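You operate a simulated robot arm through the tools that you are given. There is no shell and no other tool.

Carry out the task below with a simulated robot arm. There is one attempt and no reset: what you move stays moved.

Task
Kit the yellow case by the job card, then shut and latch it. Set down upright: what you pick out.

Only the result counts: the job must be done as asked and must still hold three seconds after the hand-in. Knocking over, shifting, dropping, spilling or breaking anything else fails it.

Robot
A 6-joint arm with a fingered hand, fixed in place. Base frame: the origin is on the floor under the middle of its stand, x ahead of it, y to its left, z up; the work surface is at about z = 0.8. Units: m, rad, N and s.
With the tool pointing down near the work surface it reaches from about 0.5 to 0.96 m from the base axis. Its first joint turns from -2.897 to 2.897 rad. Payload 5 kg.
The TCP is the grasp point between the finger pads, 0.043 m short of the fingertips. In the tool frame z runs along the fingers and y along their closing line. The gripper opens to 0.144 m; its body begins 0.05 m behind the TCP. The gripper is a hand of 5 fingers: y runs from the thumb to the fingers, the wrist lies at [-0.021, -0.133, -0.233] in the tool frame, and closing takes about 1.5 s.
Orientation is that of the tool frame in the base frame, as a unit quaternion [w, x, y, z]. With the fingers straight down and the wrist toward the robot, the tool's x, y and z point along [0, 1, 0], [1, 0, 0] and [0, 0, -1] of the base frame.

Tools
- The arm moves only by the tool step_arm. Its argument "moves" is text: rows parted by semicolons, each of 6 numbers parted by spaces: the shift along the base's x, y, z in units of 25 mm (1.0 is 25 mm), then the turn, a rotation vector about the base's x, y, z in units of 5 degrees (1.0 is 5 degrees). In form: x y z ax ay az; .... A call has 1 to 20 rows; each row shifts and turns the commanded pose from where the row before left it. "claw" is the finger opening in mm, from 0 to 144, set as the call begins (left out, the last holds). A call with a number of a shift or a turn outside -1 to 1 is refused whole. Rows are played at 5 a second. More than 0.05 m and 0.15 rad between two rows, or a gripper value outside its range, and nothing of the call is played. Where a pose cannot be reached the arm comes as near as it can. A force on the tool above 40 N (or 10 N above the force at the start of the call, whichever is more), or a blocked arm, ends the call early, and 0.2 s more pass. The fingers move at their own pace (about 0.072 m/s each) and stop on an object; they squeeze with about 22 N. The grip force told is the motor's: it shows also when the fingers shut on nothing. Time passes only in rows, and 0.2 s behind the last, so rows that do not move let the fingers close. The reply holds the time, the measured pose of the TCP, the force on the tool along the base axes, the opening and the grip force, in the units named above and with some noise, with the torque about the TCP (base axes, N m) and any sound that the robot's microphone picked up, and new pictures: "pictures" is both (left out), scene, wrist or none.
- Cameras (640 x 400 px; columns grow to the right, rows downward): "scene" is fixed at [0.2201, -0.6693, 1.5052]; the picture's right is [0.95, -0.31, 0.00], its down [-0.16, -0.49, -0.86] and it looks along [0.27, 0.82, -0.51] (base axes); focal length 373 px, centre (320, 200). "wrist" rides on the gripper at [0.086, -0.109, -0.168] in the tool frame; the picture's right is [-0.80, 0.28, -0.53], its down [-0.54, -0.73, 0.42] and it looks along [-0.27, 0.63, 0.73] (tool axes); focal length 275 px, centre (320, 200).
- move_column(by): slides the trunk up (or, below 0, down) by that many m; the arm rides with it, the base frame stays. It gives what a move gives, with no picture.
- set_fingers(index, middle, ring, little, thumb_bend, thumb_turn): sets how far each is bent, from 0 (flat) to 1 (curled in); at 0.3 the hand is open as for a grip, at 0.7 the pads meet at the TCP. One left out holds its place. A second passes; each finger stops where it meets its share of the squeeze, and holds until it gets a number again. A gripper value or a shape takes the hand back. It gives what a move gives, with no picture; readings hold the bend of each and the force on index, middle, ring, little, thumb and palm. thumb_turn goes from beside the hand (0) to across from the fingers (1), as for a grip.
- preshape(shape): the hand has 5 fingers and takes this shape, open, in about a second: jaw (thumb against the fingers, like two jaws); tri (thumb and two fingers); tip (a fingertip pinch); poke (one finger out to press); point (the index stretched); flat (the hand flat); cup (the hand cupped); fist (a fist). The gripper value then closes the fingers along that shape, each until it touches; the sizes above hold for jaw. It gives what a move gives, with no picture.
- point_at(camera, pixels): there is no depth. For up to 12 entries [column, row, z] of the newest picture of that camera ("zoom" is the newest enlarged one), the place [x, y] in the base frame at which the ray of that pixel passes the height z, good to about 0.002 m, but the place of the scene camera against the robot may be out by one fixed shift of up to 0.018 m in any direction. It takes no simulated time.
- zoom(camera, box): a new picture of the part [left, top, right, bottom] of that camera's present view, enlarged. It takes no simulated time.
- finish_job(): hands the job in; it is judged then, once.

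Unless the task says otherwise, let go and move clear before handing in.

The tools are called after "Emit:" as a command line: name --argument value ..., lists and objects as JSON in quotes. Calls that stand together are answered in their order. step_arm: Moves the arm, as the interface text tells. Its arguments: {"type":"object","properties":{"moves":{"type":"string"},"claw":{"type":"number"},"pictures":{"type":"string","enum":["both","scene","wrist","none"]}},"required":["moves"]} The other tools are called the same way: move_column (by) moves the trunk up or down; preshape (shape) gives the hand a shape; set_fingers (index, middle, ring, little, thumb_bend, thumb_turn) moves the fingers one by one; point_at (camera, pixels) gives the place at which the rays of pixels pass given heights; zoom (camera, box) takes an enlarged picture of a part of a camera's view; finish_job () hands the job in.

At the start:

```text
t: 0.0
tool_pos: [0.4718, 0.0172, 1.2516]
orientation: [0.0, 0.707, 0.707, 0.001]
force: [-0.2, -0.2, 0.3]
moment: [0.0, -0.03, -0.01]
opening: 0.1436
grasp_force: 0.0
shape: jaw
bend: [0.3, 0.3, 0.3, 0.3, 0.3, 0.98]
finger forces: [0.0, 0.1, 0.0, 0.1, 0.0, 0.0]
trunk travel left (down, up): [-0.5, 0.09]
```

scene: 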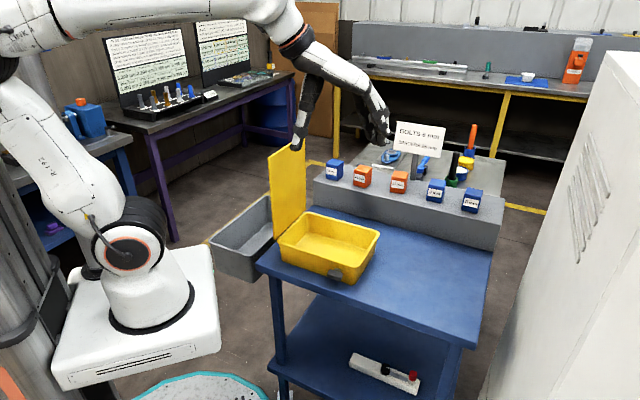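
wrist: 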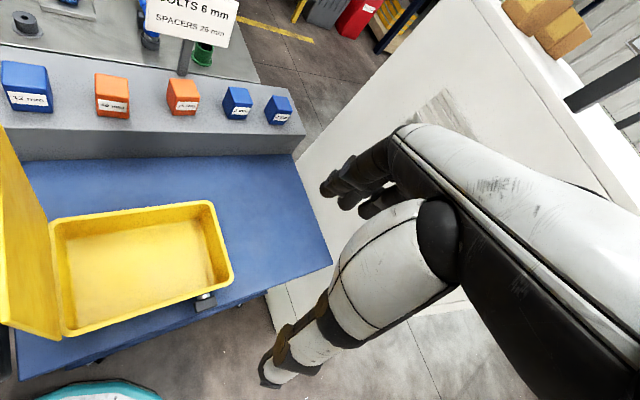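

The scene shows a yellow case with its lid open (285,200), five small boxes on a gray ledge (335–470, 165–200) and a job card at (420,138). I'll zoom in to read the card and the labels.

Emit:
zoom --camera "scene" --box '[380, 110, 460, 160]'

Emit:
zoom --camera "wrist" --box '[130, 0, 290, 100]'

Emit:
zoom --camera "scene" --box '[310, 145, 410, 207]'

Emit:
zoom --camera "scene" --box '[400, 160, 500, 222]'

Emit:
zoom --camera "wrist" --box '[0, 50, 160, 150]'

Emit:
zoom --camera "wrist" --box '[150, 50, 310, 150]'

Emit:
zoom --camera "scene" --box '[200, 120, 400, 300]'

```text
8.00 times, centred on (420, 135) of scene
```

zoom: 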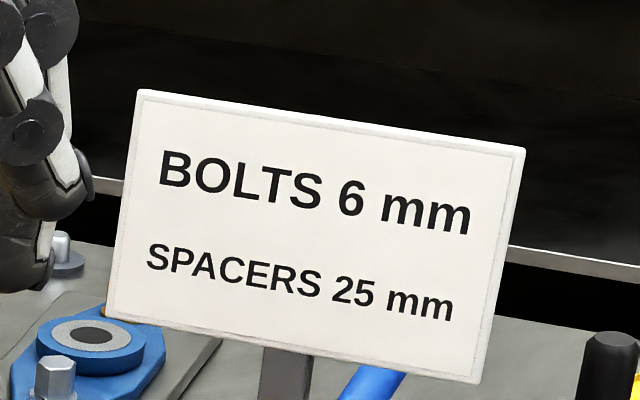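

```text
4.00 times, centred on (210, 50) of wrist
```

zoom: 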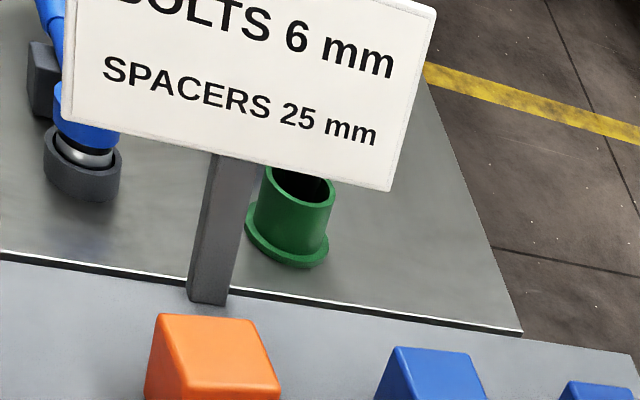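

```text
6.40 times, centred on (360, 176) of scene
```

zoom: 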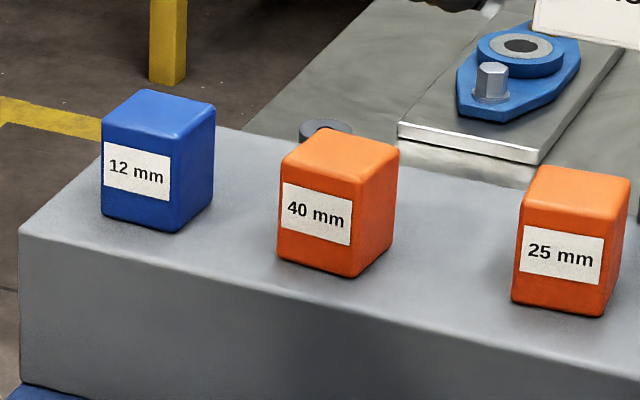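

```text
6.40 times, centred on (450, 191) of scene
```

zoom: 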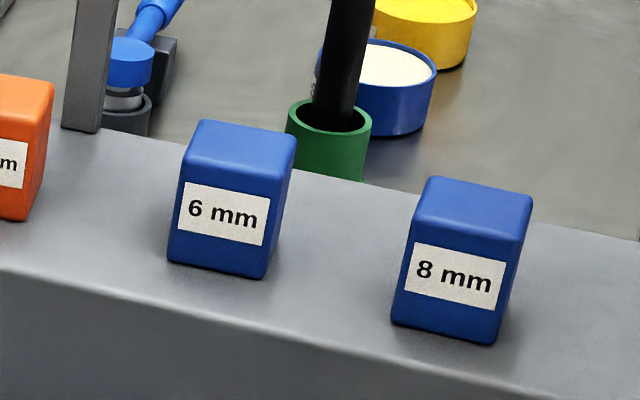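

```text
4.00 times, centred on (80, 100) of wrist
```

zoom: 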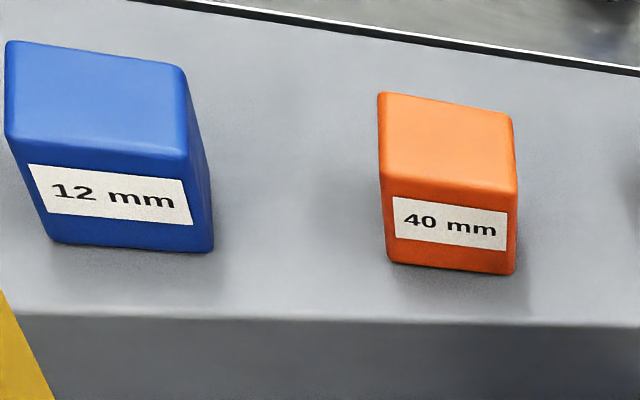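

```text
4.00 times, centred on (230, 100) of wrist
```

zoom: 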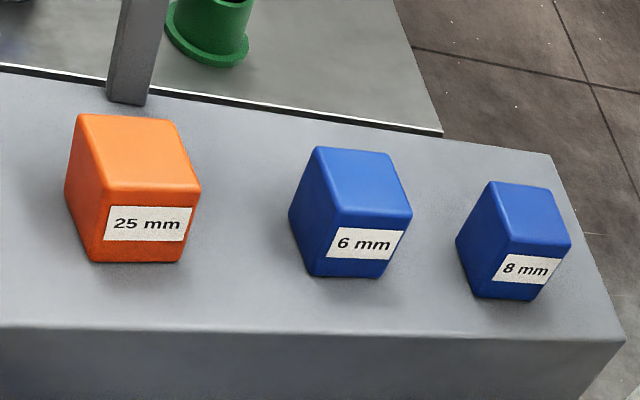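

```text
2.22 times, centred on (300, 210) of scene
```

zoom: 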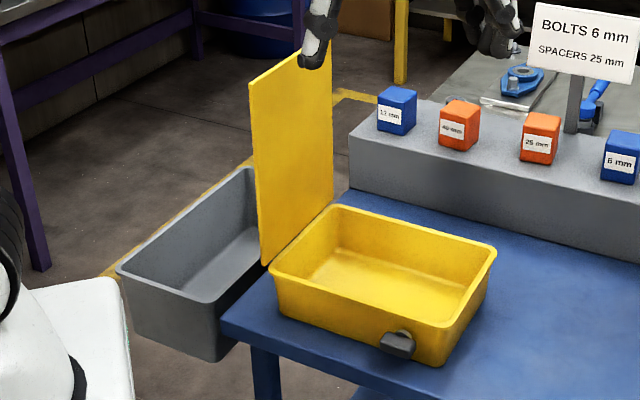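

The card asks for the 6 mm bolts (blue box at scene 436,190) and the 25 mm spacers (orange box at scene 399,182). Next I'll measure where the case, lid, latch and boxes are.

Emit:
point_at --camera "scene" --pixels '[[283, 262, 0.8], [350, 283, 0.8], [376, 243, 0.8], [280, 243, 0.88], [353, 265, 0.88], [380, 232, 0.88], [309, 211, 0.88], [344, 275, 0.83], [257, 266, 0.8], [491, 252, 0.8], [463, 346, 0.8], [321, 205, 0.8]]'

Emit:
point_at --camera "wrist" --pixels '[[70, 336, 0.88], [231, 275, 0.88], [210, 203, 0.88], [52, 222, 0.88], [205, 300, 0.83], [22, 158, 0.8], [292, 155, 0.8], [332, 264, 0.8], [110, 117, 0.9], [183, 115, 0.9], [237, 118, 0.9], [279, 124, 0.9]]'

Emit:
zoom --camera "scene" --box '[260, 200, 400, 290]'

Emit:
zoom --camera "wrist" --box '[0, 150, 320, 350]'

```text
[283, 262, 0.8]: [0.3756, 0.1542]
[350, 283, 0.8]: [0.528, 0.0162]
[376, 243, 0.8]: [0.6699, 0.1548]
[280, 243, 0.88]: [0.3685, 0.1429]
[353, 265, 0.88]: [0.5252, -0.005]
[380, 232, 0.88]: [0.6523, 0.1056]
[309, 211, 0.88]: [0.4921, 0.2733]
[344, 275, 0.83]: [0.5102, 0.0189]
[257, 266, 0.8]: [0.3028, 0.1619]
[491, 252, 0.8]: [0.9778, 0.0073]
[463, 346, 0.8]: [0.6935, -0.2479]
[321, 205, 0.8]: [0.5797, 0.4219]
```

```text
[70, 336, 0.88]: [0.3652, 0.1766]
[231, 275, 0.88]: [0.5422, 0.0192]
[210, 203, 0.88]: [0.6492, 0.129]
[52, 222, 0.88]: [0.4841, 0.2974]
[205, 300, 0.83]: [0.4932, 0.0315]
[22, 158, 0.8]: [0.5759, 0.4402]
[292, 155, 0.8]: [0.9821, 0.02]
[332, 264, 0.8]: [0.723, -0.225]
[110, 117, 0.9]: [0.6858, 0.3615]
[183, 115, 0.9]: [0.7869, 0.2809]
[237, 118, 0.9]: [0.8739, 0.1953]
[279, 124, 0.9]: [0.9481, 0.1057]
```

```text
4.44 times, centred on (330, 245) of scene
```

zoom: 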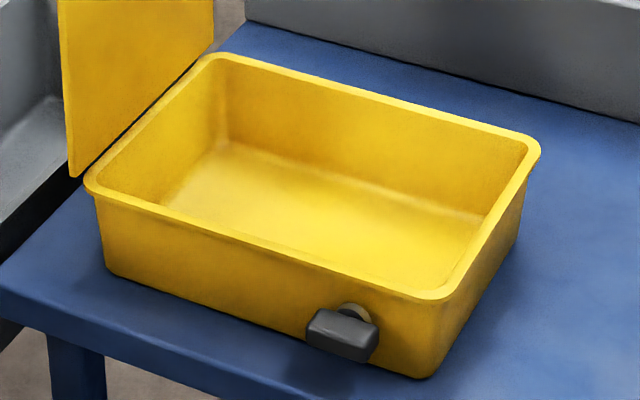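

```text
2.00 times, centred on (160, 250) of wrist
```

zoom: 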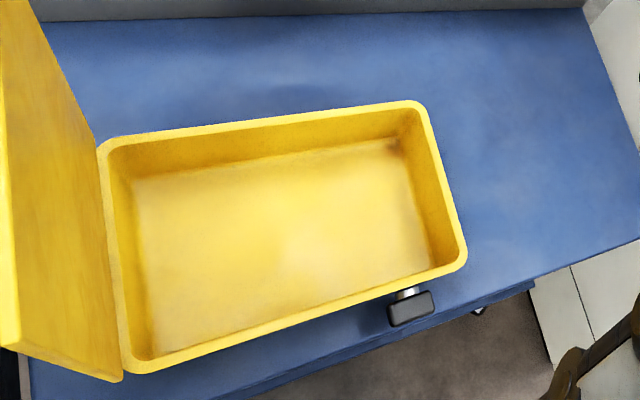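

The case is turned about 45° and its lid hinges on the short side toward the back-left. I'll zoom in on the latch and on the boxes around the post.

Emit:
zoom --camera "wrist" --box '[180, 275, 244, 315]'

Emit:
zoom --camera "scene" --box '[312, 255, 376, 295]'

Emit:
zoom --camera "scene" --box '[250, 130, 330, 270]'

Emit:
zoom --camera "scene" --box '[370, 110, 498, 190]'

```text
10.00 times, centred on (212, 295) of wrist
```

zoom: 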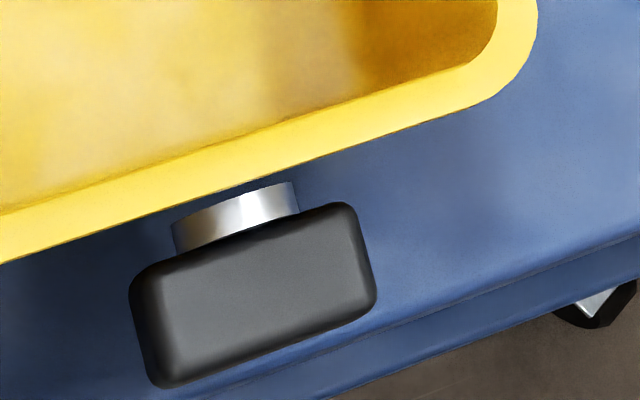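

```text
10.00 times, centred on (344, 275) of scene
```

zoom: 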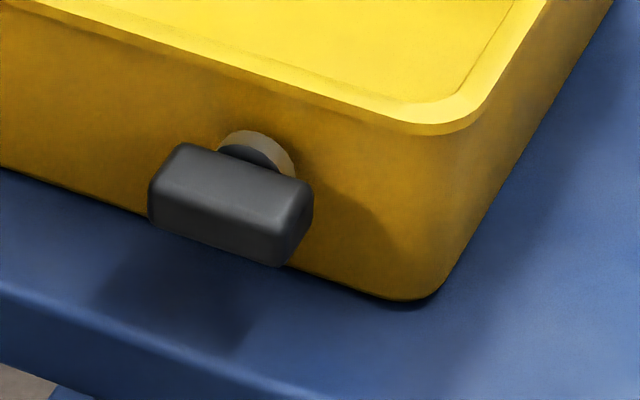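

```text
2.86 times, centred on (290, 200) of scene
```

zoom: 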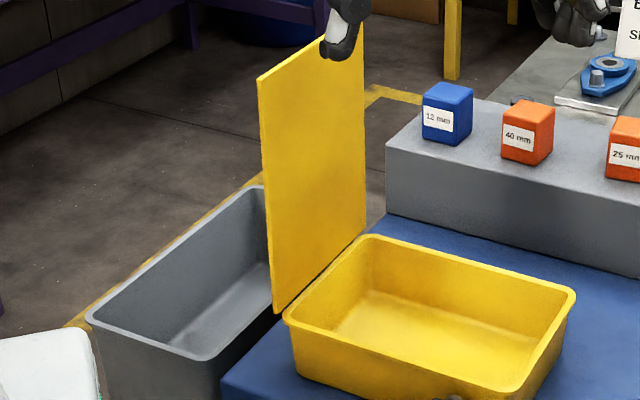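

```text
5.00 times, centred on (434, 150) of scene
```

zoom: 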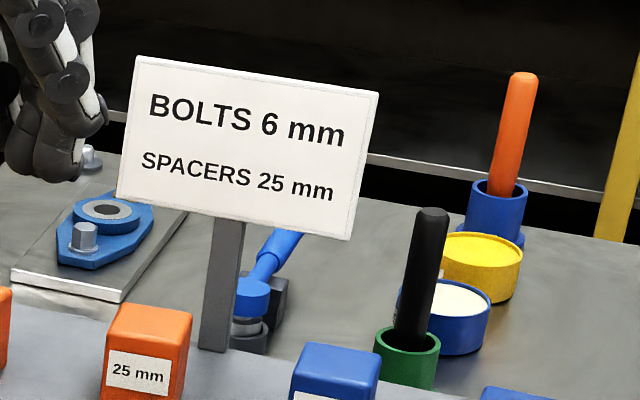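

The latch is a turn-handle bar on a stem, currently lying horizontal on the front face. I'll move the hand up over the table, turned 45° to match the ledge, to get a second wrist view for triangulating heights.

Emit:
step_arm --moves "0.57 0.59 0 0 0 1; 0.57 0.59 0 0 0 1; 0.57 0.59 0 0 0 1; 0.57 0.59 0 0 0 1; 0.57 0.59 0 0 0 1; 0.57 0.59 0 0 0 1; 0.57 0.59 0 0 0 1; 0.57 0.59 0 0 0 1; 0.57 0.59 0 0 0 1"

```text
t: 2.0
tool_pos: [0.5991, 0.1506, 1.2493]
orientation: [-0.001, 0.382, 0.924, 0.0]
force: [-0.7, 0.2, 0.9]
moment: [0.0, 0.04, 0.02]
opening: 0.1437
grasp_force: 0.1
shape: jaw
bend: [0.3, 0.3, 0.3, 0.3, 0.3, 0.98]
finger forces: [0.1, 0.0, 0.1, 0.1, 0.0, 0.1]
trunk travel left (down, up): [-0.5, 0.09]
```

scene: 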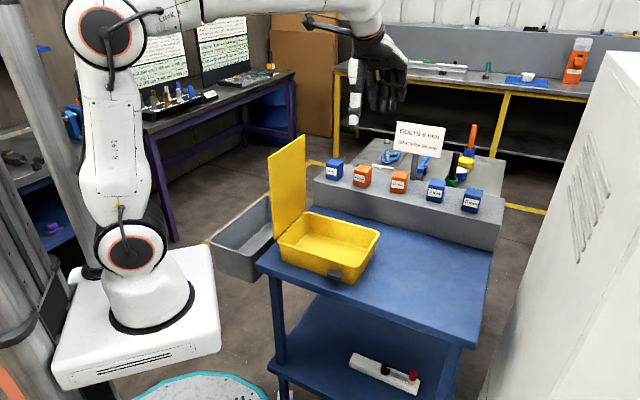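
wrist: 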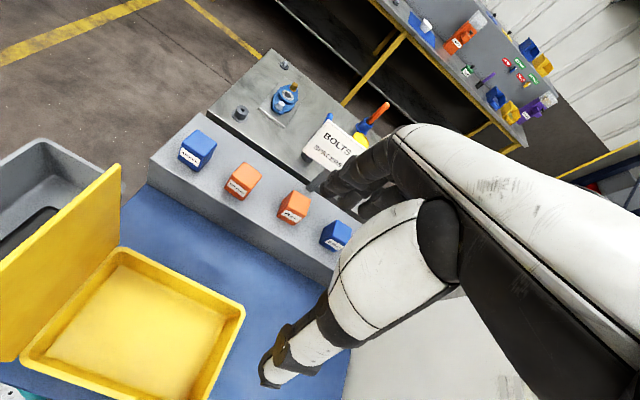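

I now have a second view, with the case corners at about (22,360), (118,250), (244,308) and the boxes at (198,150)–(336,235). I'll zoom for accurate pixels.

Emit:
zoom --camera "wrist" --box '[170, 120, 362, 240]'

Emit:
point_at --camera "wrist" --pixels '[[118, 250, 0.88], [244, 308, 0.88], [118, 250, 0.86], [244, 308, 0.86], [118, 250, 0.9], [244, 308, 0.9]]'

Emit:
zoom --camera "wrist" --box '[0, 200, 320, 400]'

```text
3.33 times, centred on (266, 180) of wrist
```

zoom: 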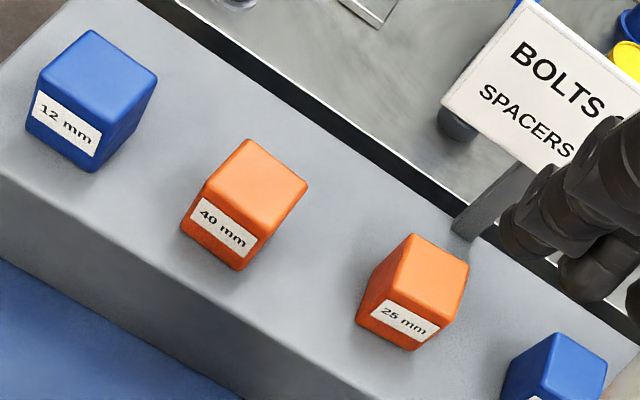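

```text
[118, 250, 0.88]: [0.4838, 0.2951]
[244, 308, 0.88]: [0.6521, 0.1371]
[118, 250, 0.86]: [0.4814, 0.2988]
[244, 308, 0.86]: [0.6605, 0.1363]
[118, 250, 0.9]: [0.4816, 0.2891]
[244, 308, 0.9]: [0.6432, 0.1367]
```

```text
2.00 times, centred on (160, 300) of wrist
```

zoom: 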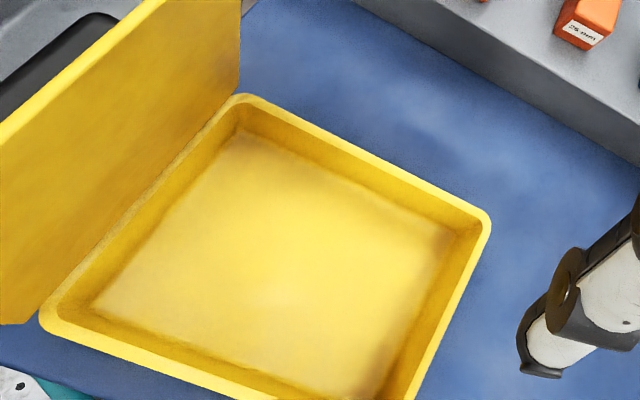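

Using these views I'll locate the box tops and the ledge edges precisely.

Emit:
zoom --camera "scene" --box '[380, 160, 460, 210]'

Emit:
zoom --camera "wrist" --box '[266, 175, 330, 215]'

```text
8.00 times, centred on (420, 185) of scene
```

zoom: 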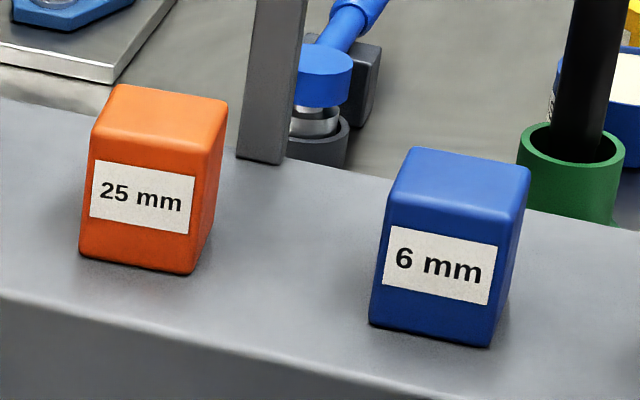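

```text
10.00 times, centred on (298, 195) of wrist
```

zoom: 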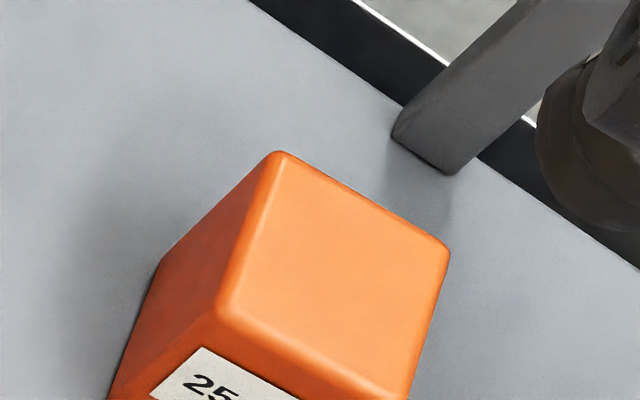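

Emit:
point_at --camera "zoom" --pixels '[[275, 153, 0.95], [448, 247, 0.95], [406, 395, 0.95], [222, 305, 0.95], [393, 135, 0.895], [450, 173, 0.895], [480, 160, 0.895], [400, 103, 0.895]]'

Emit:
point_at --camera "scene" --pixels '[[391.5, 178.5, 0.95], [405.5, 181.5, 0.95], [408.3, 172.5, 0.95], [394.8, 170.7, 0.95], [390, 191.5, 0.895], [404, 194, 0.895], [406.5, 189.5, 0.895], [428.8, 184.5, 0.95], [444, 187, 0.95], [446, 180.5, 0.95], [426.5, 200.5, 0.895], [441, 203, 0.895]]'

```text
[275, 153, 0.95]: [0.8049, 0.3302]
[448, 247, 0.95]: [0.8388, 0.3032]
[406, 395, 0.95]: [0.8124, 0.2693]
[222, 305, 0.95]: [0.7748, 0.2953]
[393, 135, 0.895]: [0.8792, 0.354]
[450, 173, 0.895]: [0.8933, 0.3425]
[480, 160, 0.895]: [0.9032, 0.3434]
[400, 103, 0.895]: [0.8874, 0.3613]
```

```text
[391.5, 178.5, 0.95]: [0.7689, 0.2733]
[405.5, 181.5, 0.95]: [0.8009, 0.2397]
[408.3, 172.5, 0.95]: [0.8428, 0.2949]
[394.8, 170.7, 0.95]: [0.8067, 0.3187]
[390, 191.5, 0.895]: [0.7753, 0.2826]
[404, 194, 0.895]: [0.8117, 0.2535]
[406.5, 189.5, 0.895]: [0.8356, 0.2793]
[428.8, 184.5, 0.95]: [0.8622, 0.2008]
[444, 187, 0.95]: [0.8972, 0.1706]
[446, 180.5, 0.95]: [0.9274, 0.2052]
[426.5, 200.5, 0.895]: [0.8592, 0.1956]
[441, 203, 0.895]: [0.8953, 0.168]
```

From the wrist view, the 25 mm box is centred near (0.808, 0.300), about 44 mm wide, with the top at about 0.95. The post stands 6 cm behind it. Next I'll look at the hand's shape in the scene view to judge clearances.

Emit:
zoom --camera "scene" --box '[310, 20, 438, 140]'

Emit:
zoom --camera "wrist" --box '[250, 100, 490, 400]'

```text
3.33 times, centred on (374, 80) of scene
```

zoom: 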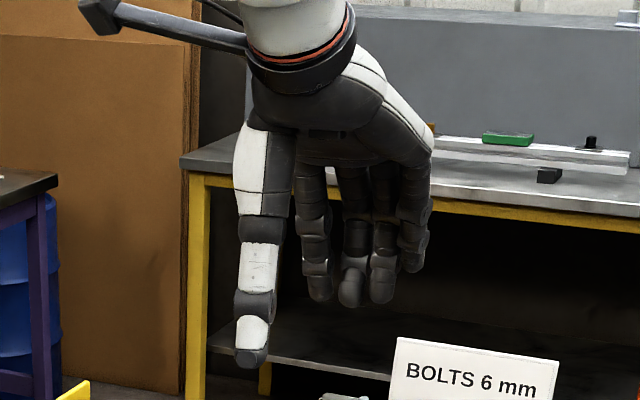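

```text
1.33 times, centred on (370, 250) of wrist
```

zoom: 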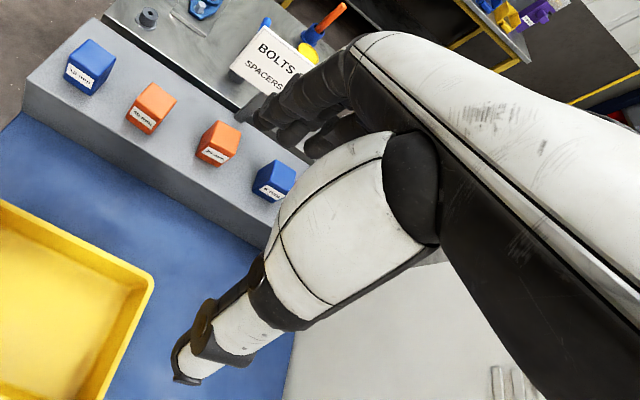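

The hand's thumb hangs at zoom (252,350) with four fingers behind, and the camera stalk sticks out to the side. I'll try the "tri" shape to see if it is narrower for these 44 mm boxes.

Emit:
preshape --shape "tri"

Emit:
zoom --camera "scene" --box '[310, 20, 438, 140]'

Emit:
zoom --camera "wrist" --box '[200, 50, 500, 400]'

```text
t: 2.9
tool_pos: [0.5976, 0.1516, 1.2511]
orientation: [0.0, 0.383, 0.924, 0.0]
force: [-0.5, 0.2, 0.1]
moment: [0.0, 0.01, 0.03]
opening: 0.1437
grasp_force: 0.0
shape: tri
bend: [0.3, 0.3, 0.99, 0.99, 0.3, 0.98]
finger forces: [0.0, 0.0, 0.0, 0.0, 0.1, 0.1]
trunk travel left (down, up): [-0.5, 0.09]
```

```text
3.33 times, centred on (374, 80) of scene
```

zoom: 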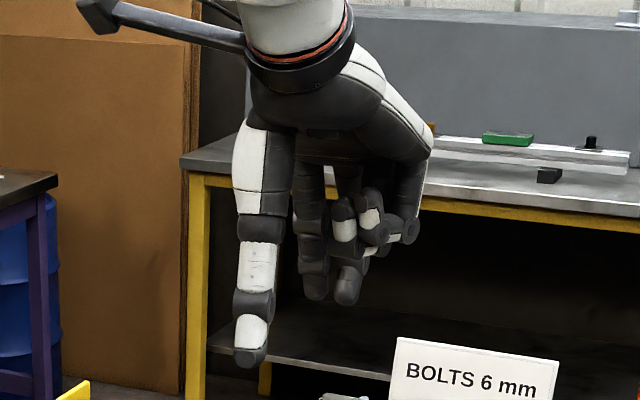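

```text
1.14 times, centred on (350, 225) of wrist
```

zoom: 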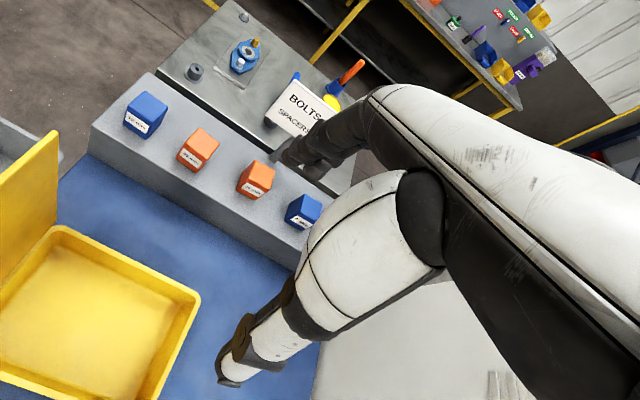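

In tri shape the ring and little fingers curl out of the way on the side facing away from the lid. I'll close the empty hand once to see how the pads meet relative to the TCP.

Emit:
step_arm --moves "0 0 0 0 0 0; 0 0 0 0 0 0; 0 0 0 0 0 0; 0 0 0 0 0 0; 0 0 0 0 0 0; 0 0 0 0 0 0" --claw 44 --pictures "wrist"

Emit:
zoom --camera "scene" --box '[330, 60, 410, 110]'

Emit:
zoom --camera "wrist" --box '[240, 130, 400, 290]'

```text
t: 4.3
tool_pos: [0.5977, 0.1498, 1.2526]
orientation: [0.0, 0.383, 0.924, 0.0]
force: [-0.6, -0.4, 0.4]
moment: [0.03, 0.0, 0.01]
opening: 0.0447
grasp_force: 0.0
shape: tri
bend: [0.74, 0.53, 0.99, 0.99, 0.74, 1.0]
finger forces: [0.1, 0.1, 0.0, 0.0, 0.1, 0.0]
trunk travel left (down, up): [-0.5, 0.09]
```

wrist: 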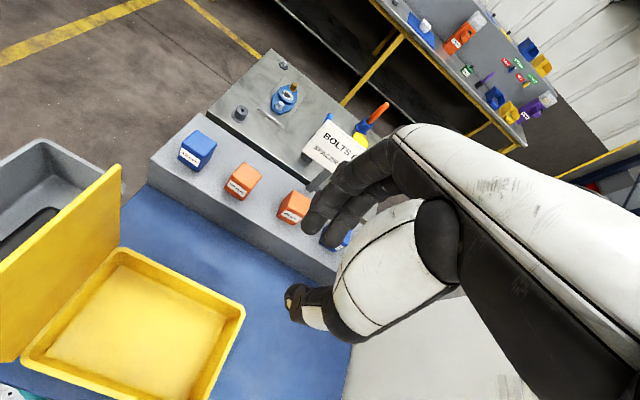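

```text
8.00 times, centred on (370, 85) of scene
```

zoom: 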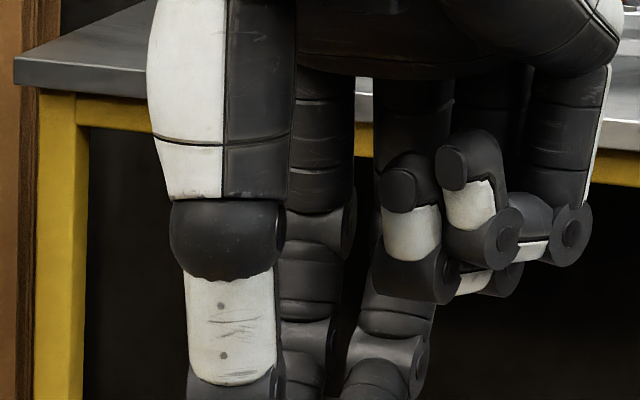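

```text
2.50 times, centred on (320, 210) of wrist
```

zoom: 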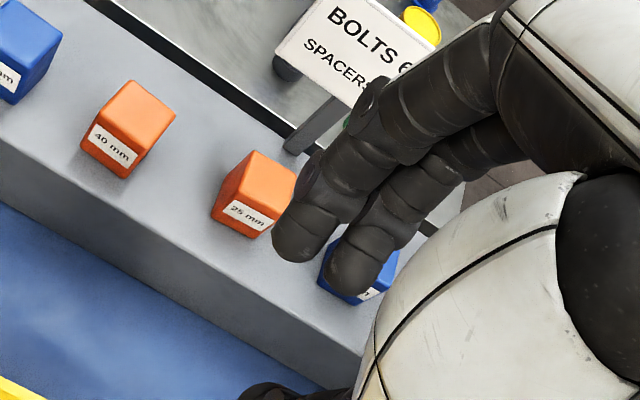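

In tri at 44 mm opening the thumb sits at tool x≈0, the index at about +8 mm and the middle at about −17 mm, which suits the 44 mm boxes. I'll take the 6 mm box first because the sign post is behind the 25 mm box. Next I move nearer to measure the 6 mm box clearly.

Emit:
step_arm --moves "0.9 -0.43 -0.3 0 0 0; 0.9 -0.43 -0.5 0 0 0; 0.9 -0.43 -0.6 0 0 0; 0.9 -0.43 -0.6 0 0 0; 0.9 -0.43 -0.6 0 0 0; 0.9 -0.43 -0.6 0 0 0; 0.9 -0.43 -0.6 0 0 0; 0.9 -0.43 -0.6 0 0 0; 0.9 -0.43 -0.6 0 0 0" --claw 75

```text
t: 6.3
tool_pos: [0.8041, 0.0529, 1.1255]
orientation: [-0.001, 0.383, 0.924, 0.0]
force: [-0.2, -0.4, -0.3]
moment: [0.0, 0.01, -0.01]
opening: 0.0745
grasp_force: 0.0
shape: tri
bend: [0.74, 0.44, 0.99, 0.99, 0.69, 1.0]
finger forces: [0.1, 0.0, 0.1, 0.1, 0.1, 0.1]
trunk travel left (down, up): [-0.5, 0.09]
```

scene: 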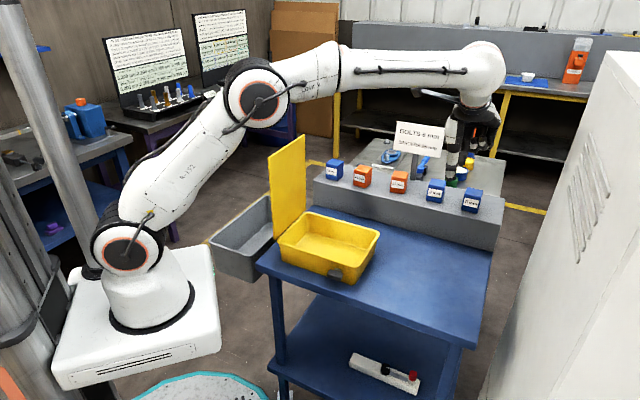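
wrist: 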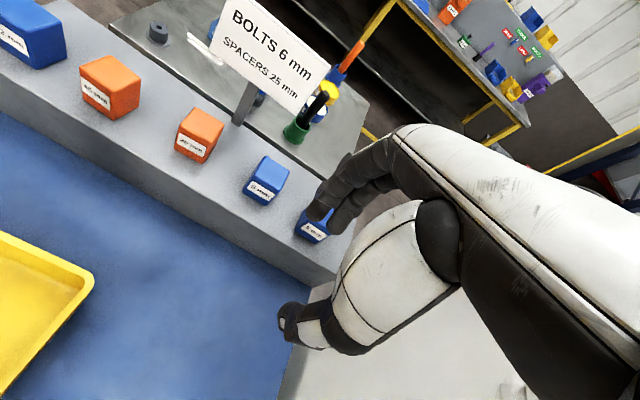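

The 6 mm box is at (266,180) now, clearly visible. I'll zoom in for corners and check the finger spacing.

Emit:
zoom --camera "wrist" --box '[260, 130, 420, 360]'

Emit:
zoom --camera "wrist" --box '[234, 145, 298, 215]'

```text
1.74 times, centred on (340, 245) of wrist
```

zoom: 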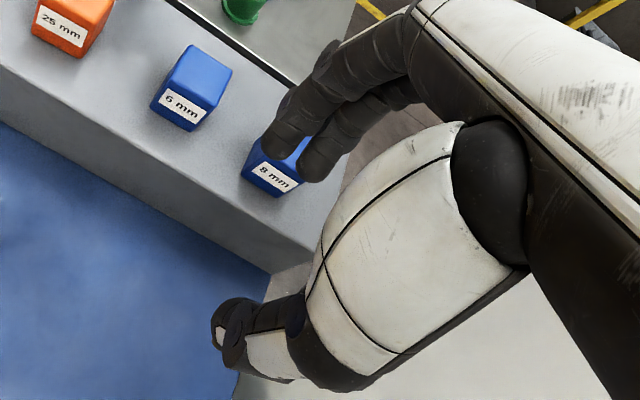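

```text
5.71 times, centred on (266, 180) of wrist
```

zoom: 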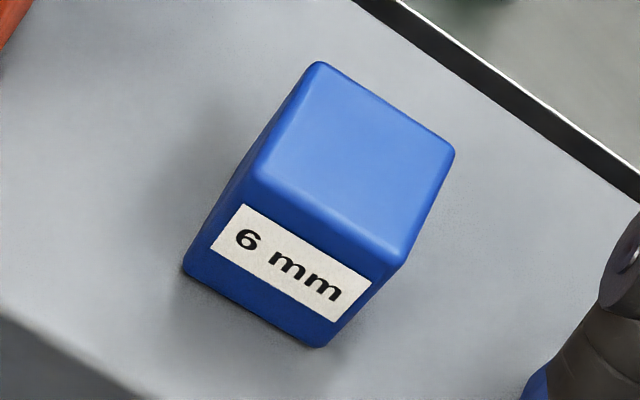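

Emit:
point_at --camera "zoom" --pixels '[[318, 63, 0.95], [456, 150, 0.95], [402, 262, 0.95], [253, 175, 0.95], [183, 272, 0.895], [319, 348, 0.895], [318, 63, 0.94], [456, 150, 0.94], [402, 262, 0.94], [253, 175, 0.94], [183, 272, 0.885], [319, 348, 0.885]]'

Emit:
zoom --camera "wrist" --box '[170, 0, 330, 170]'

Emit:
zoom --camera "wrist" --box '[160, 85, 272, 175]'

```text
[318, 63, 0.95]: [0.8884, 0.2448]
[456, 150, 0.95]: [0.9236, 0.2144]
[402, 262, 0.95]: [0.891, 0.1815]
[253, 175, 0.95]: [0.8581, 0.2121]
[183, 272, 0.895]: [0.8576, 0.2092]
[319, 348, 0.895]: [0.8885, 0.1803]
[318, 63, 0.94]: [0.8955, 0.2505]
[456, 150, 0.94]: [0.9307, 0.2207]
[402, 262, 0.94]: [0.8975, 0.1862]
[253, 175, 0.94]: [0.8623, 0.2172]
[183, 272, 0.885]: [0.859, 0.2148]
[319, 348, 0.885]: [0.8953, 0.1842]
```

```text
2.35 times, centred on (250, 85) of wrist
```

zoom: 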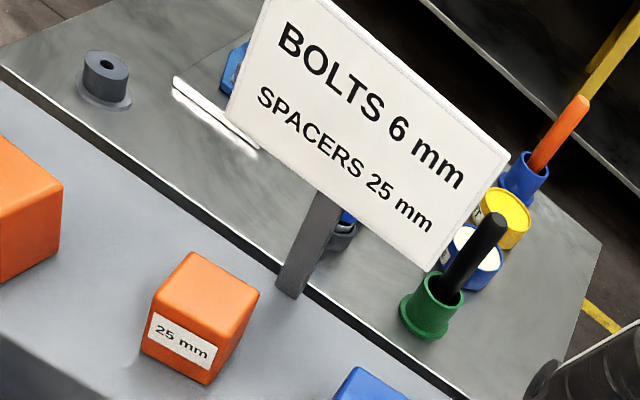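

```text
4.44 times, centred on (216, 130) of wrist
```

zoom: 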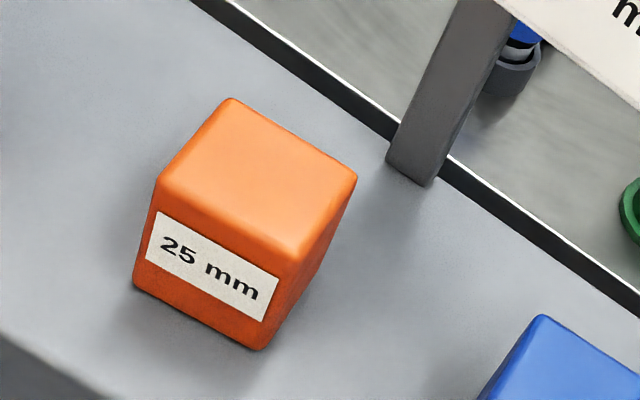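

Emit:
point_at --camera "zoom" --pixels '[[230, 97, 0.95], [358, 175, 0.95], [299, 265, 0.95], [155, 180, 0.95], [132, 289, 0.895], [263, 351, 0.895], [387, 157, 0.895], [424, 187, 0.895], [448, 150, 0.895], [541, 314, 0.95]]'

```text
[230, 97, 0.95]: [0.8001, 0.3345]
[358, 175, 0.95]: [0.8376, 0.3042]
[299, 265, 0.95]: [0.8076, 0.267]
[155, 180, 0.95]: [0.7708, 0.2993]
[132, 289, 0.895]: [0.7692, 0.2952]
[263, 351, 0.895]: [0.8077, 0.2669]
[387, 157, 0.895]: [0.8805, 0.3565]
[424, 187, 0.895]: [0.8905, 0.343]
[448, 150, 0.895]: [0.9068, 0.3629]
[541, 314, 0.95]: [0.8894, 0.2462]
```

The 6 mm box is centred at (0.890, 0.213), yaw about 45°, with its top at 0.95. The sign's right edge is at about (0.944, 0.294) for z 1.00–1.10, so I'll come down offset 25 mm to the right of the box and then slide in beneath the sign. First I move above that offset point.

Emit:
step_arm --moves "0.69 0.95 -0.3 0 0 0; 0.69 0.95 -0.3 0 0 0; 0.69 0.95 -0.3 0 0 0; 0.69 0.95 -0.3 0 0 0; 0.69 0.95 -0.3 0 0 0; 0.69 0.95 -0.3 0 0 0" --claw 85

Emit:
zoom --camera "scene" --box '[380, 90, 540, 230]'

```text
t: 7.7
tool_pos: [0.872, 0.1773, 1.0766]
orientation: [-0.002, 0.385, 0.923, 0.0]
force: [0.7, -0.9, -1.3]
moment: [0.02, 0.01, 0.03]
opening: 0.0846
grasp_force: 0.1
shape: tri
bend: [0.74, 0.41, 0.99, 0.99, 0.66, 1.0]
finger forces: [0.0, 0.1, 0.0, 0.0, 0.0, 0.0]
out of reach, approached as far as the arm can: row 5, 6
trunk travel left (down, up): [-0.5, 0.09]
```

scene: 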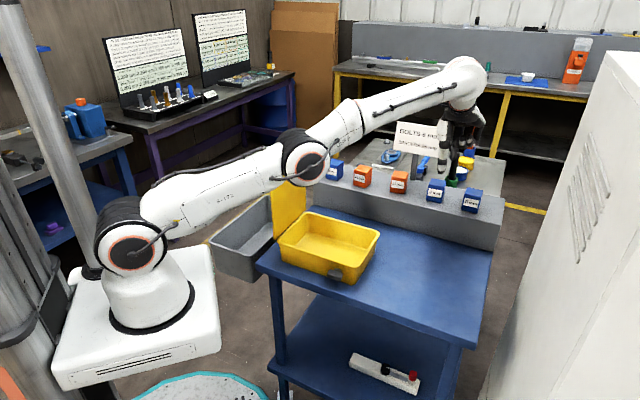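
wrist: 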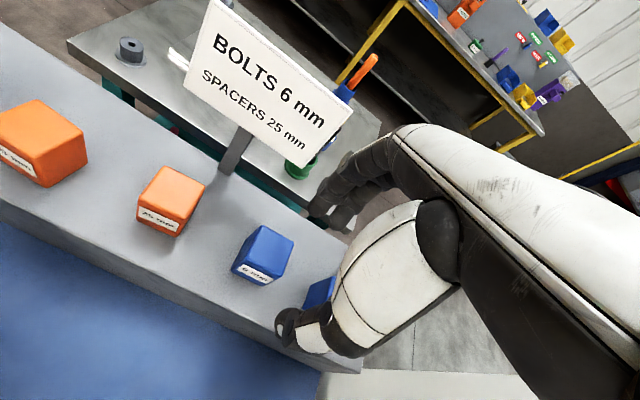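

```text
2.86 times, centred on (460, 160) of scene
```

zoom: 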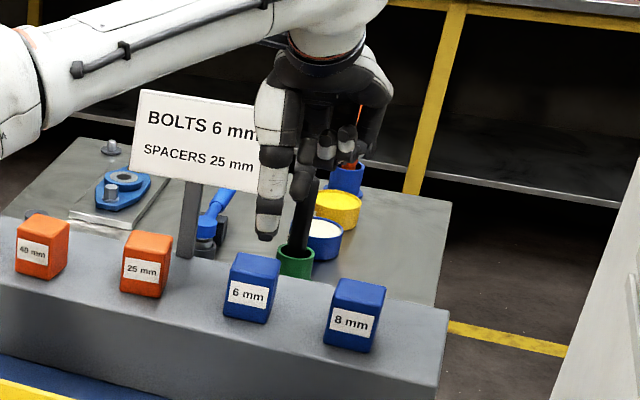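

The arm ran to its reach limit at (0.872, 0.177), with the elbow at scene (310,160) in front of the lid but not touching it. Raising the trunk lifts the shoulder nearer the wrist height, which gains reach and lifts the elbow clear of the lid.

Emit:
move_column --by 0.085

```text
t: 8.9
tool_pos: [0.8723, 0.1774, 1.1617]
orientation: [0.0, 0.383, 0.924, 0.0]
force: [0.0, -0.7, -0.5]
moment: [0.01, 0.01, 0.01]
opening: 0.0848
grasp_force: 0.0
shape: tri
bend: [0.74, 0.41, 0.99, 0.99, 0.66, 1.0]
finger forces: [0.0, 0.1, 0.0, 0.0, 0.1, 0.0]
trunk travel left (down, up): [-0.585, 0.005]
```

Next I descend straight down to about z=1.04 to see whether the reach has improved.

Emit:
step_arm --moves "0 0 -0.96 0 0 0; 0 0 -0.96 0 0 0; 0 0 -0.96 0 0 0; 0 0 -0.96 0 0 0; 0 0 -0.96 0 0 0"

Emit:
zoom --camera "scene" --box '[380, 90, 540, 230]'

```text
t: 10.1
tool_pos: [0.8939, 0.1788, 1.0451]
orientation: [-0.002, 0.382, 0.924, 0.0]
force: [0.0, 0.1, 0.6]
moment: [0.0, 0.01, -0.01]
opening: 0.0847
grasp_force: 0.0
shape: tri
bend: [0.74, 0.41, 0.99, 0.99, 0.66, 1.0]
finger forces: [0.0, 0.0, 0.0, 0.1, 0.1, 0.1]
out of reach, approached as far as the arm can: row 1, 2, 3, 4, 5
trunk travel left (down, up): [-0.585, 0.005]
```

scene: 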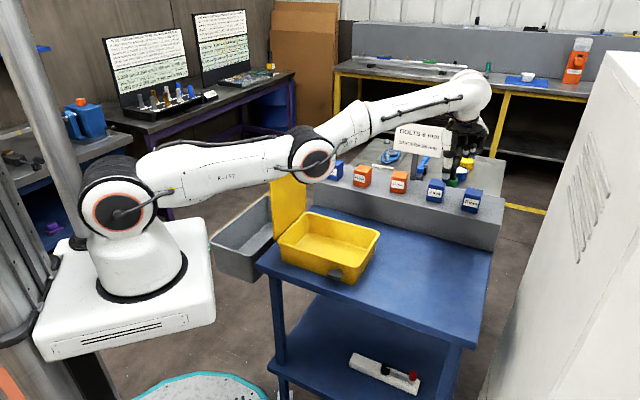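
wrist: 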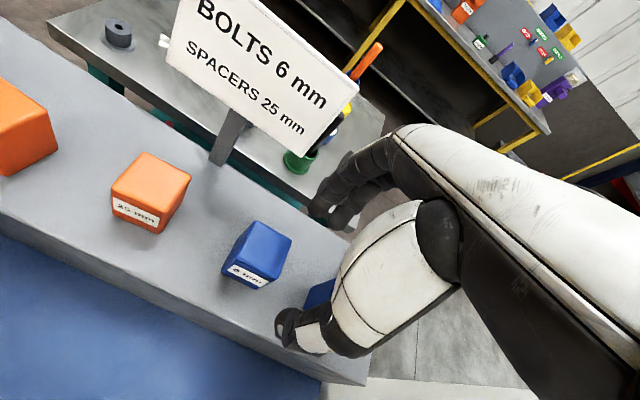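

```text
2.86 times, centred on (460, 160) of scene
```

zoom: 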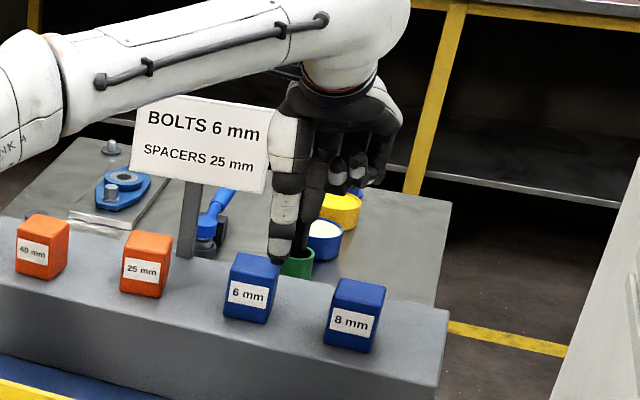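

Now at (0.894, 0.179), still about 2 cm short. Tilting the tool 10° so the fingers lean outward brings the wrist nearer the robot and keeps the hand's back away from the sign.

Emit:
step_arm --moves "0 0 0 0.47 -0.47 0; 0 0 0 0.47 -0.47 0; 0 0 0 0.47 -0.47 0" --pictures "both"

Emit:
zoom --camera "scene" --box '[380, 90, 540, 230]'

```text
t: 10.9
tool_pos: [0.9253, 0.1816, 1.0485]
orientation: [0.032, 0.379, 0.921, 0.081]
force: [0.2, 0.0, 0.3]
moment: [-0.02, 0.0, 0.02]
opening: 0.0847
grasp_force: 0.0
shape: tri
bend: [0.74, 0.41, 0.99, 0.99, 0.66, 1.0]
finger forces: [0.0, 0.1, 0.0, 0.0, 0.1, 0.1]
out of reach, approached as far as the arm can: row 1, 2, 3
trunk travel left (down, up): [-0.585, 0.005]
```

scene: 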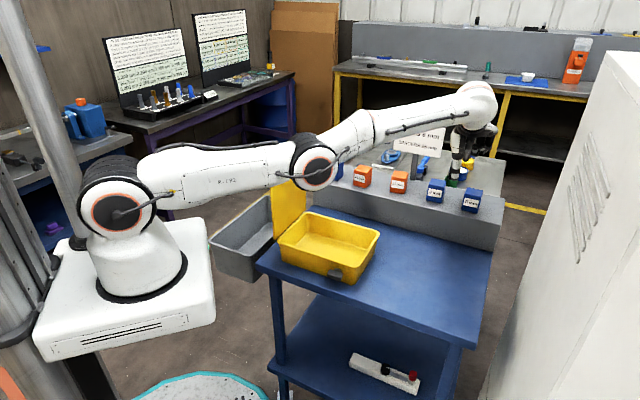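
wrist: 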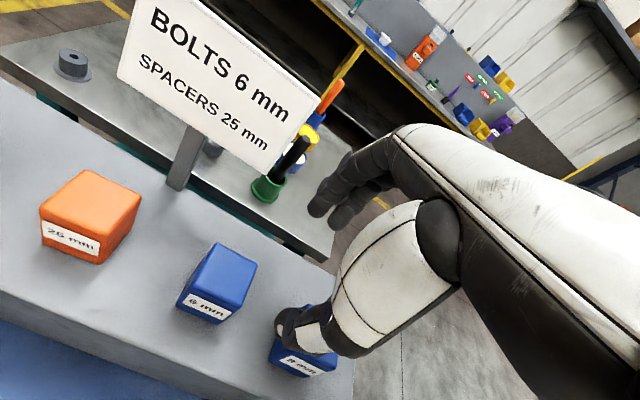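

```text
2.86 times, centred on (460, 160) of scene
```

zoom: 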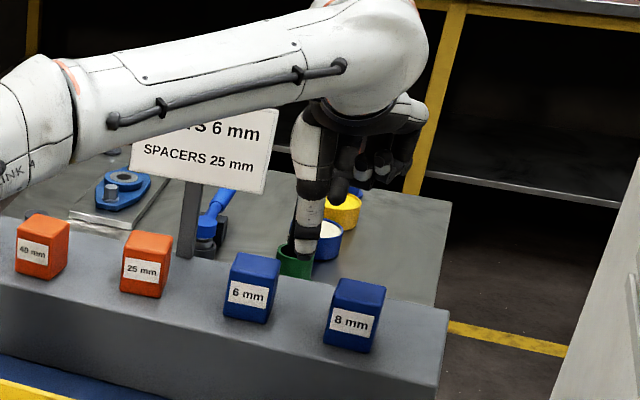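

The reading (0.925, 0.182) differs from what I expected, so I'll back off a little toward the front to a surely reachable pose and re-establish the commanded position.

Emit:
step_arm --moves "-0.5 -0.5 0 0 0 0; -0.5 -0.5 0 0 0 0; 0 0 0 0 0 0" --pictures "none"

```text
t: 11.7
tool_pos: [0.9265, 0.158, 1.0529]
orientation: [0.032, 0.38, 0.921, 0.079]
force: [-0.1, -0.1, -0.8]
moment: [-0.02, 0.02, 0.0]
opening: 0.0848
grasp_force: 0.0
shape: tri
bend: [0.74, 0.41, 0.99, 0.99, 0.66, 1.0]
finger forces: [0.1, 0.0, 0.0, 0.0, 0.0, 0.0]
out of reach, approached as far as the arm can: row 1, 2
trunk travel left (down, up): [-0.585, 0.005]
```

Emit:
step_arm --moves "-0.8 0 -0.2 0 0 0; 0 0 0 0 0 0; 0 0 0 0 0 0" --pictures "none"

```text
t: 12.5
tool_pos: [0.9263, 0.1579, 1.0534]
orientation: [0.033, 0.381, 0.921, 0.08]
force: [-0.3, 0.4, 0.0]
moment: [0.01, -0.01, 0.03]
opening: 0.0849
grasp_force: 0.1
shape: tri
bend: [0.74, 0.41, 0.99, 0.99, 0.66, 1.0]
finger forces: [0.1, 0.1, 0.0, 0.0, 0.0, 0.0]
out of reach, approached as far as the arm can: row 1
trunk travel left (down, up): [-0.585, 0.005]
```

Pulling straight back was refused as "out of reach", which looks like an elbow singularity at full stretch. I'll try moving up and back together to bend the elbow out of it.

Emit:
step_arm --moves "-1 -0.3 1 0 0 0; -1 -0.3 1 0 0 0; -1 -0.3 1 0 0 0; 0 0 0 0 0 0" --pictures "scene"

```text
t: 13.5
tool_pos: [0.9113, 0.1348, 1.1401]
orientation: [0.031, 0.381, 0.921, 0.077]
force: [0.0, -0.6, 0.9]
moment: [0.0, -0.01, 0.0]
opening: 0.0847
grasp_force: 0.1
shape: tri
bend: [0.74, 0.41, 0.99, 0.99, 0.66, 1.0]
finger forces: [0.0, 0.0, 0.0, 0.1, 0.0, 0.1]
out of reach, approached as far as the arm can: row 1, 2, 3
trunk travel left (down, up): [-0.585, 0.005]
```

scene: 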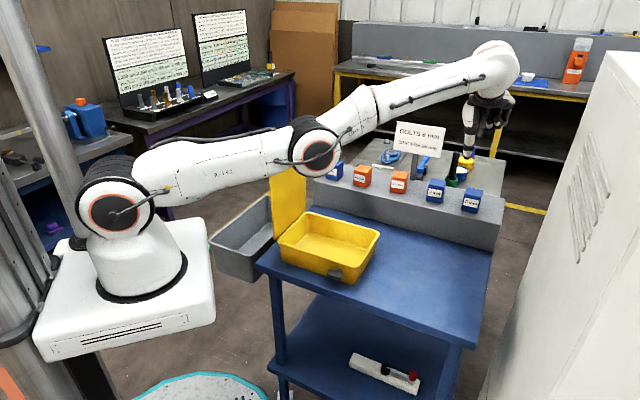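

The arm only slides along its full-stretch sphere, so the elbow seems stuck just past straight. I'll push outward once and then pull in to let the elbow flip back.

Emit:
step_arm --moves "1 0 0 0 0 0; -1 0 0 0 0 0; -1 0 0 0 0 0; -1 0 0 0 0 0" --pictures "none"

```text
t: 14.5
tool_pos: [0.9108, 0.1348, 1.148]
orientation: [0.032, 0.38, 0.921, 0.08]
force: [-0.2, -0.4, 1.2]
moment: [-0.01, -0.02, 0.01]
opening: 0.0848
grasp_force: 0.0
shape: tri
bend: [0.74, 0.41, 0.99, 0.99, 0.66, 1.0]
finger forces: [0.0, 0.0, 0.0, 0.1, 0.0, 0.1]
out of reach, approached as far as the arm can: row 1, 2, 3, 4
trunk travel left (down, up): [-0.585, 0.005]
```

The motion fits a locked elbow of constant reach about 0.826 m, probably just past straight at its limit. Pushing outward to straighten it and then moving down and inward should bend it the right way.

Emit:
step_arm --moves "1 0 0.2 0 0 0; 0 0 -1 0 0 0; -0.4 0 -1 0 0 0; 0 0 0 0 0 0" --pictures "scene"

```text
t: 15.5
tool_pos: [0.919, 0.1312, 1.1027]
orientation: [0.033, 0.38, 0.921, 0.079]
force: [-0.5, 0.0, -0.2]
moment: [0.0, 0.01, 0.0]
opening: 0.0848
grasp_force: 0.0
shape: tri
bend: [0.74, 0.41, 0.99, 0.99, 0.66, 1.0]
finger forces: [0.0, 0.1, 0.0, 0.0, 0.1, 0.0]
out of reach, approached as far as the arm can: row 1, 2, 3
trunk travel left (down, up): [-0.585, 0.005]
```

scene: 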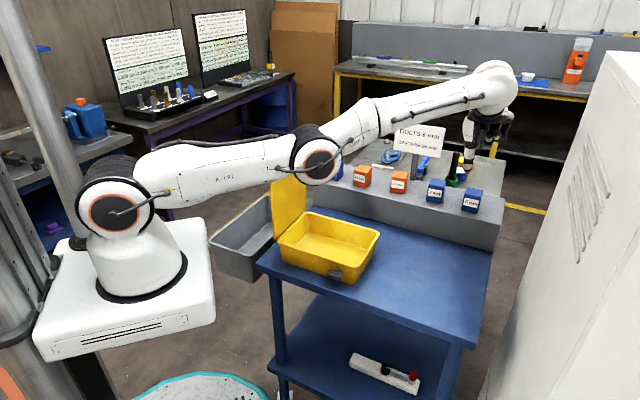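

Emit:
zoom --camera "scene" --box '[60, 40, 540, 340]'

Emit:
zoom --camera "scene" --box '[230, 80, 390, 200]'

```text
1.33 times, centred on (300, 190) of scene
```

zoom: 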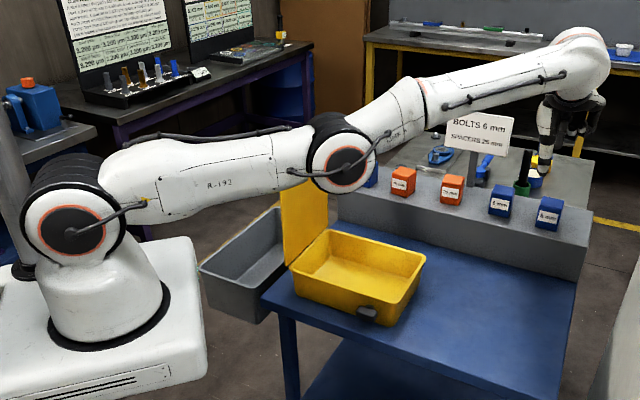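

```text
3.33 times, centred on (310, 140) of scene
```

zoom: 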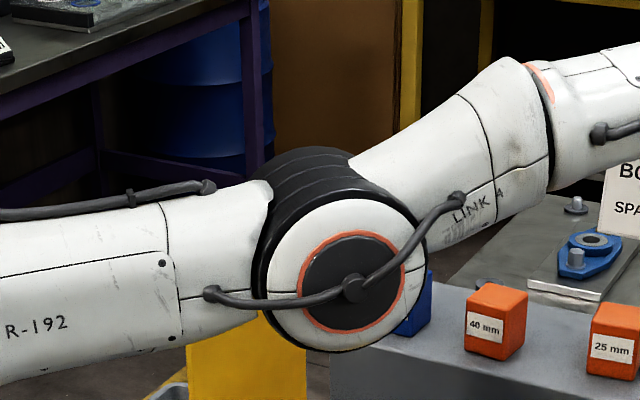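

The elbow axis sits offset below the arm, near collinear, so the solver bends it only slowly. I'll swing right, away from the boxes, to free space, and then pull down and inward over several rows so the bend builds up.

Emit:
step_arm --moves "0 -1 0 0 0 0; 0 -1 0 0 0 0; 0 -1 0 0 0 0; 0 -1 0 0 0 0; 0 -1 0 0 0 0; 0 -1 0 0 0 0; -0.6 0 -1 0 0 0; -0.6 0 -1 0 0 0; -0.6 0 -1 0 0 0; -0.6 0 -1 0 0 0" --pictures "both"

```text
t: 17.7
tool_pos: [0.8468, -0.0175, 1.0011]
orientation: [0.035, 0.382, 0.92, 0.081]
force: [-0.2, 0.2, 1.0]
moment: [0.01, -0.01, 0.0]
opening: 0.0848
grasp_force: 0.0
shape: tri
bend: [0.74, 0.41, 0.99, 0.99, 0.66, 1.0]
finger forces: [0.0, 0.1, 0.1, 0.0, 0.1, 0.1]
out of reach, approached as far as the arm can: row 5, 6
trunk travel left (down, up): [-0.585, 0.005]
```

scene: 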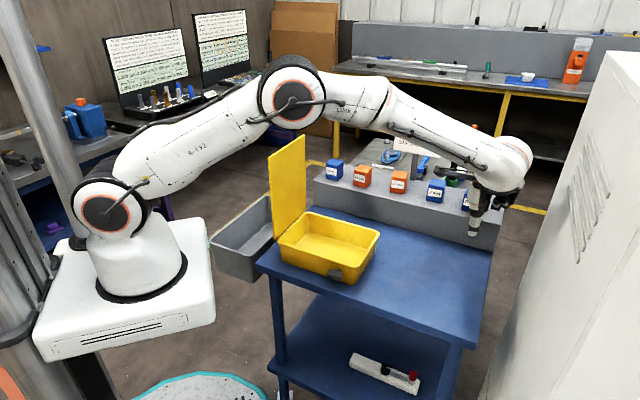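
wrist: 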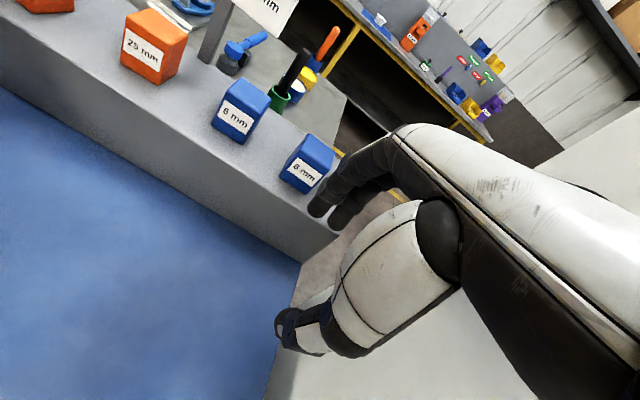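

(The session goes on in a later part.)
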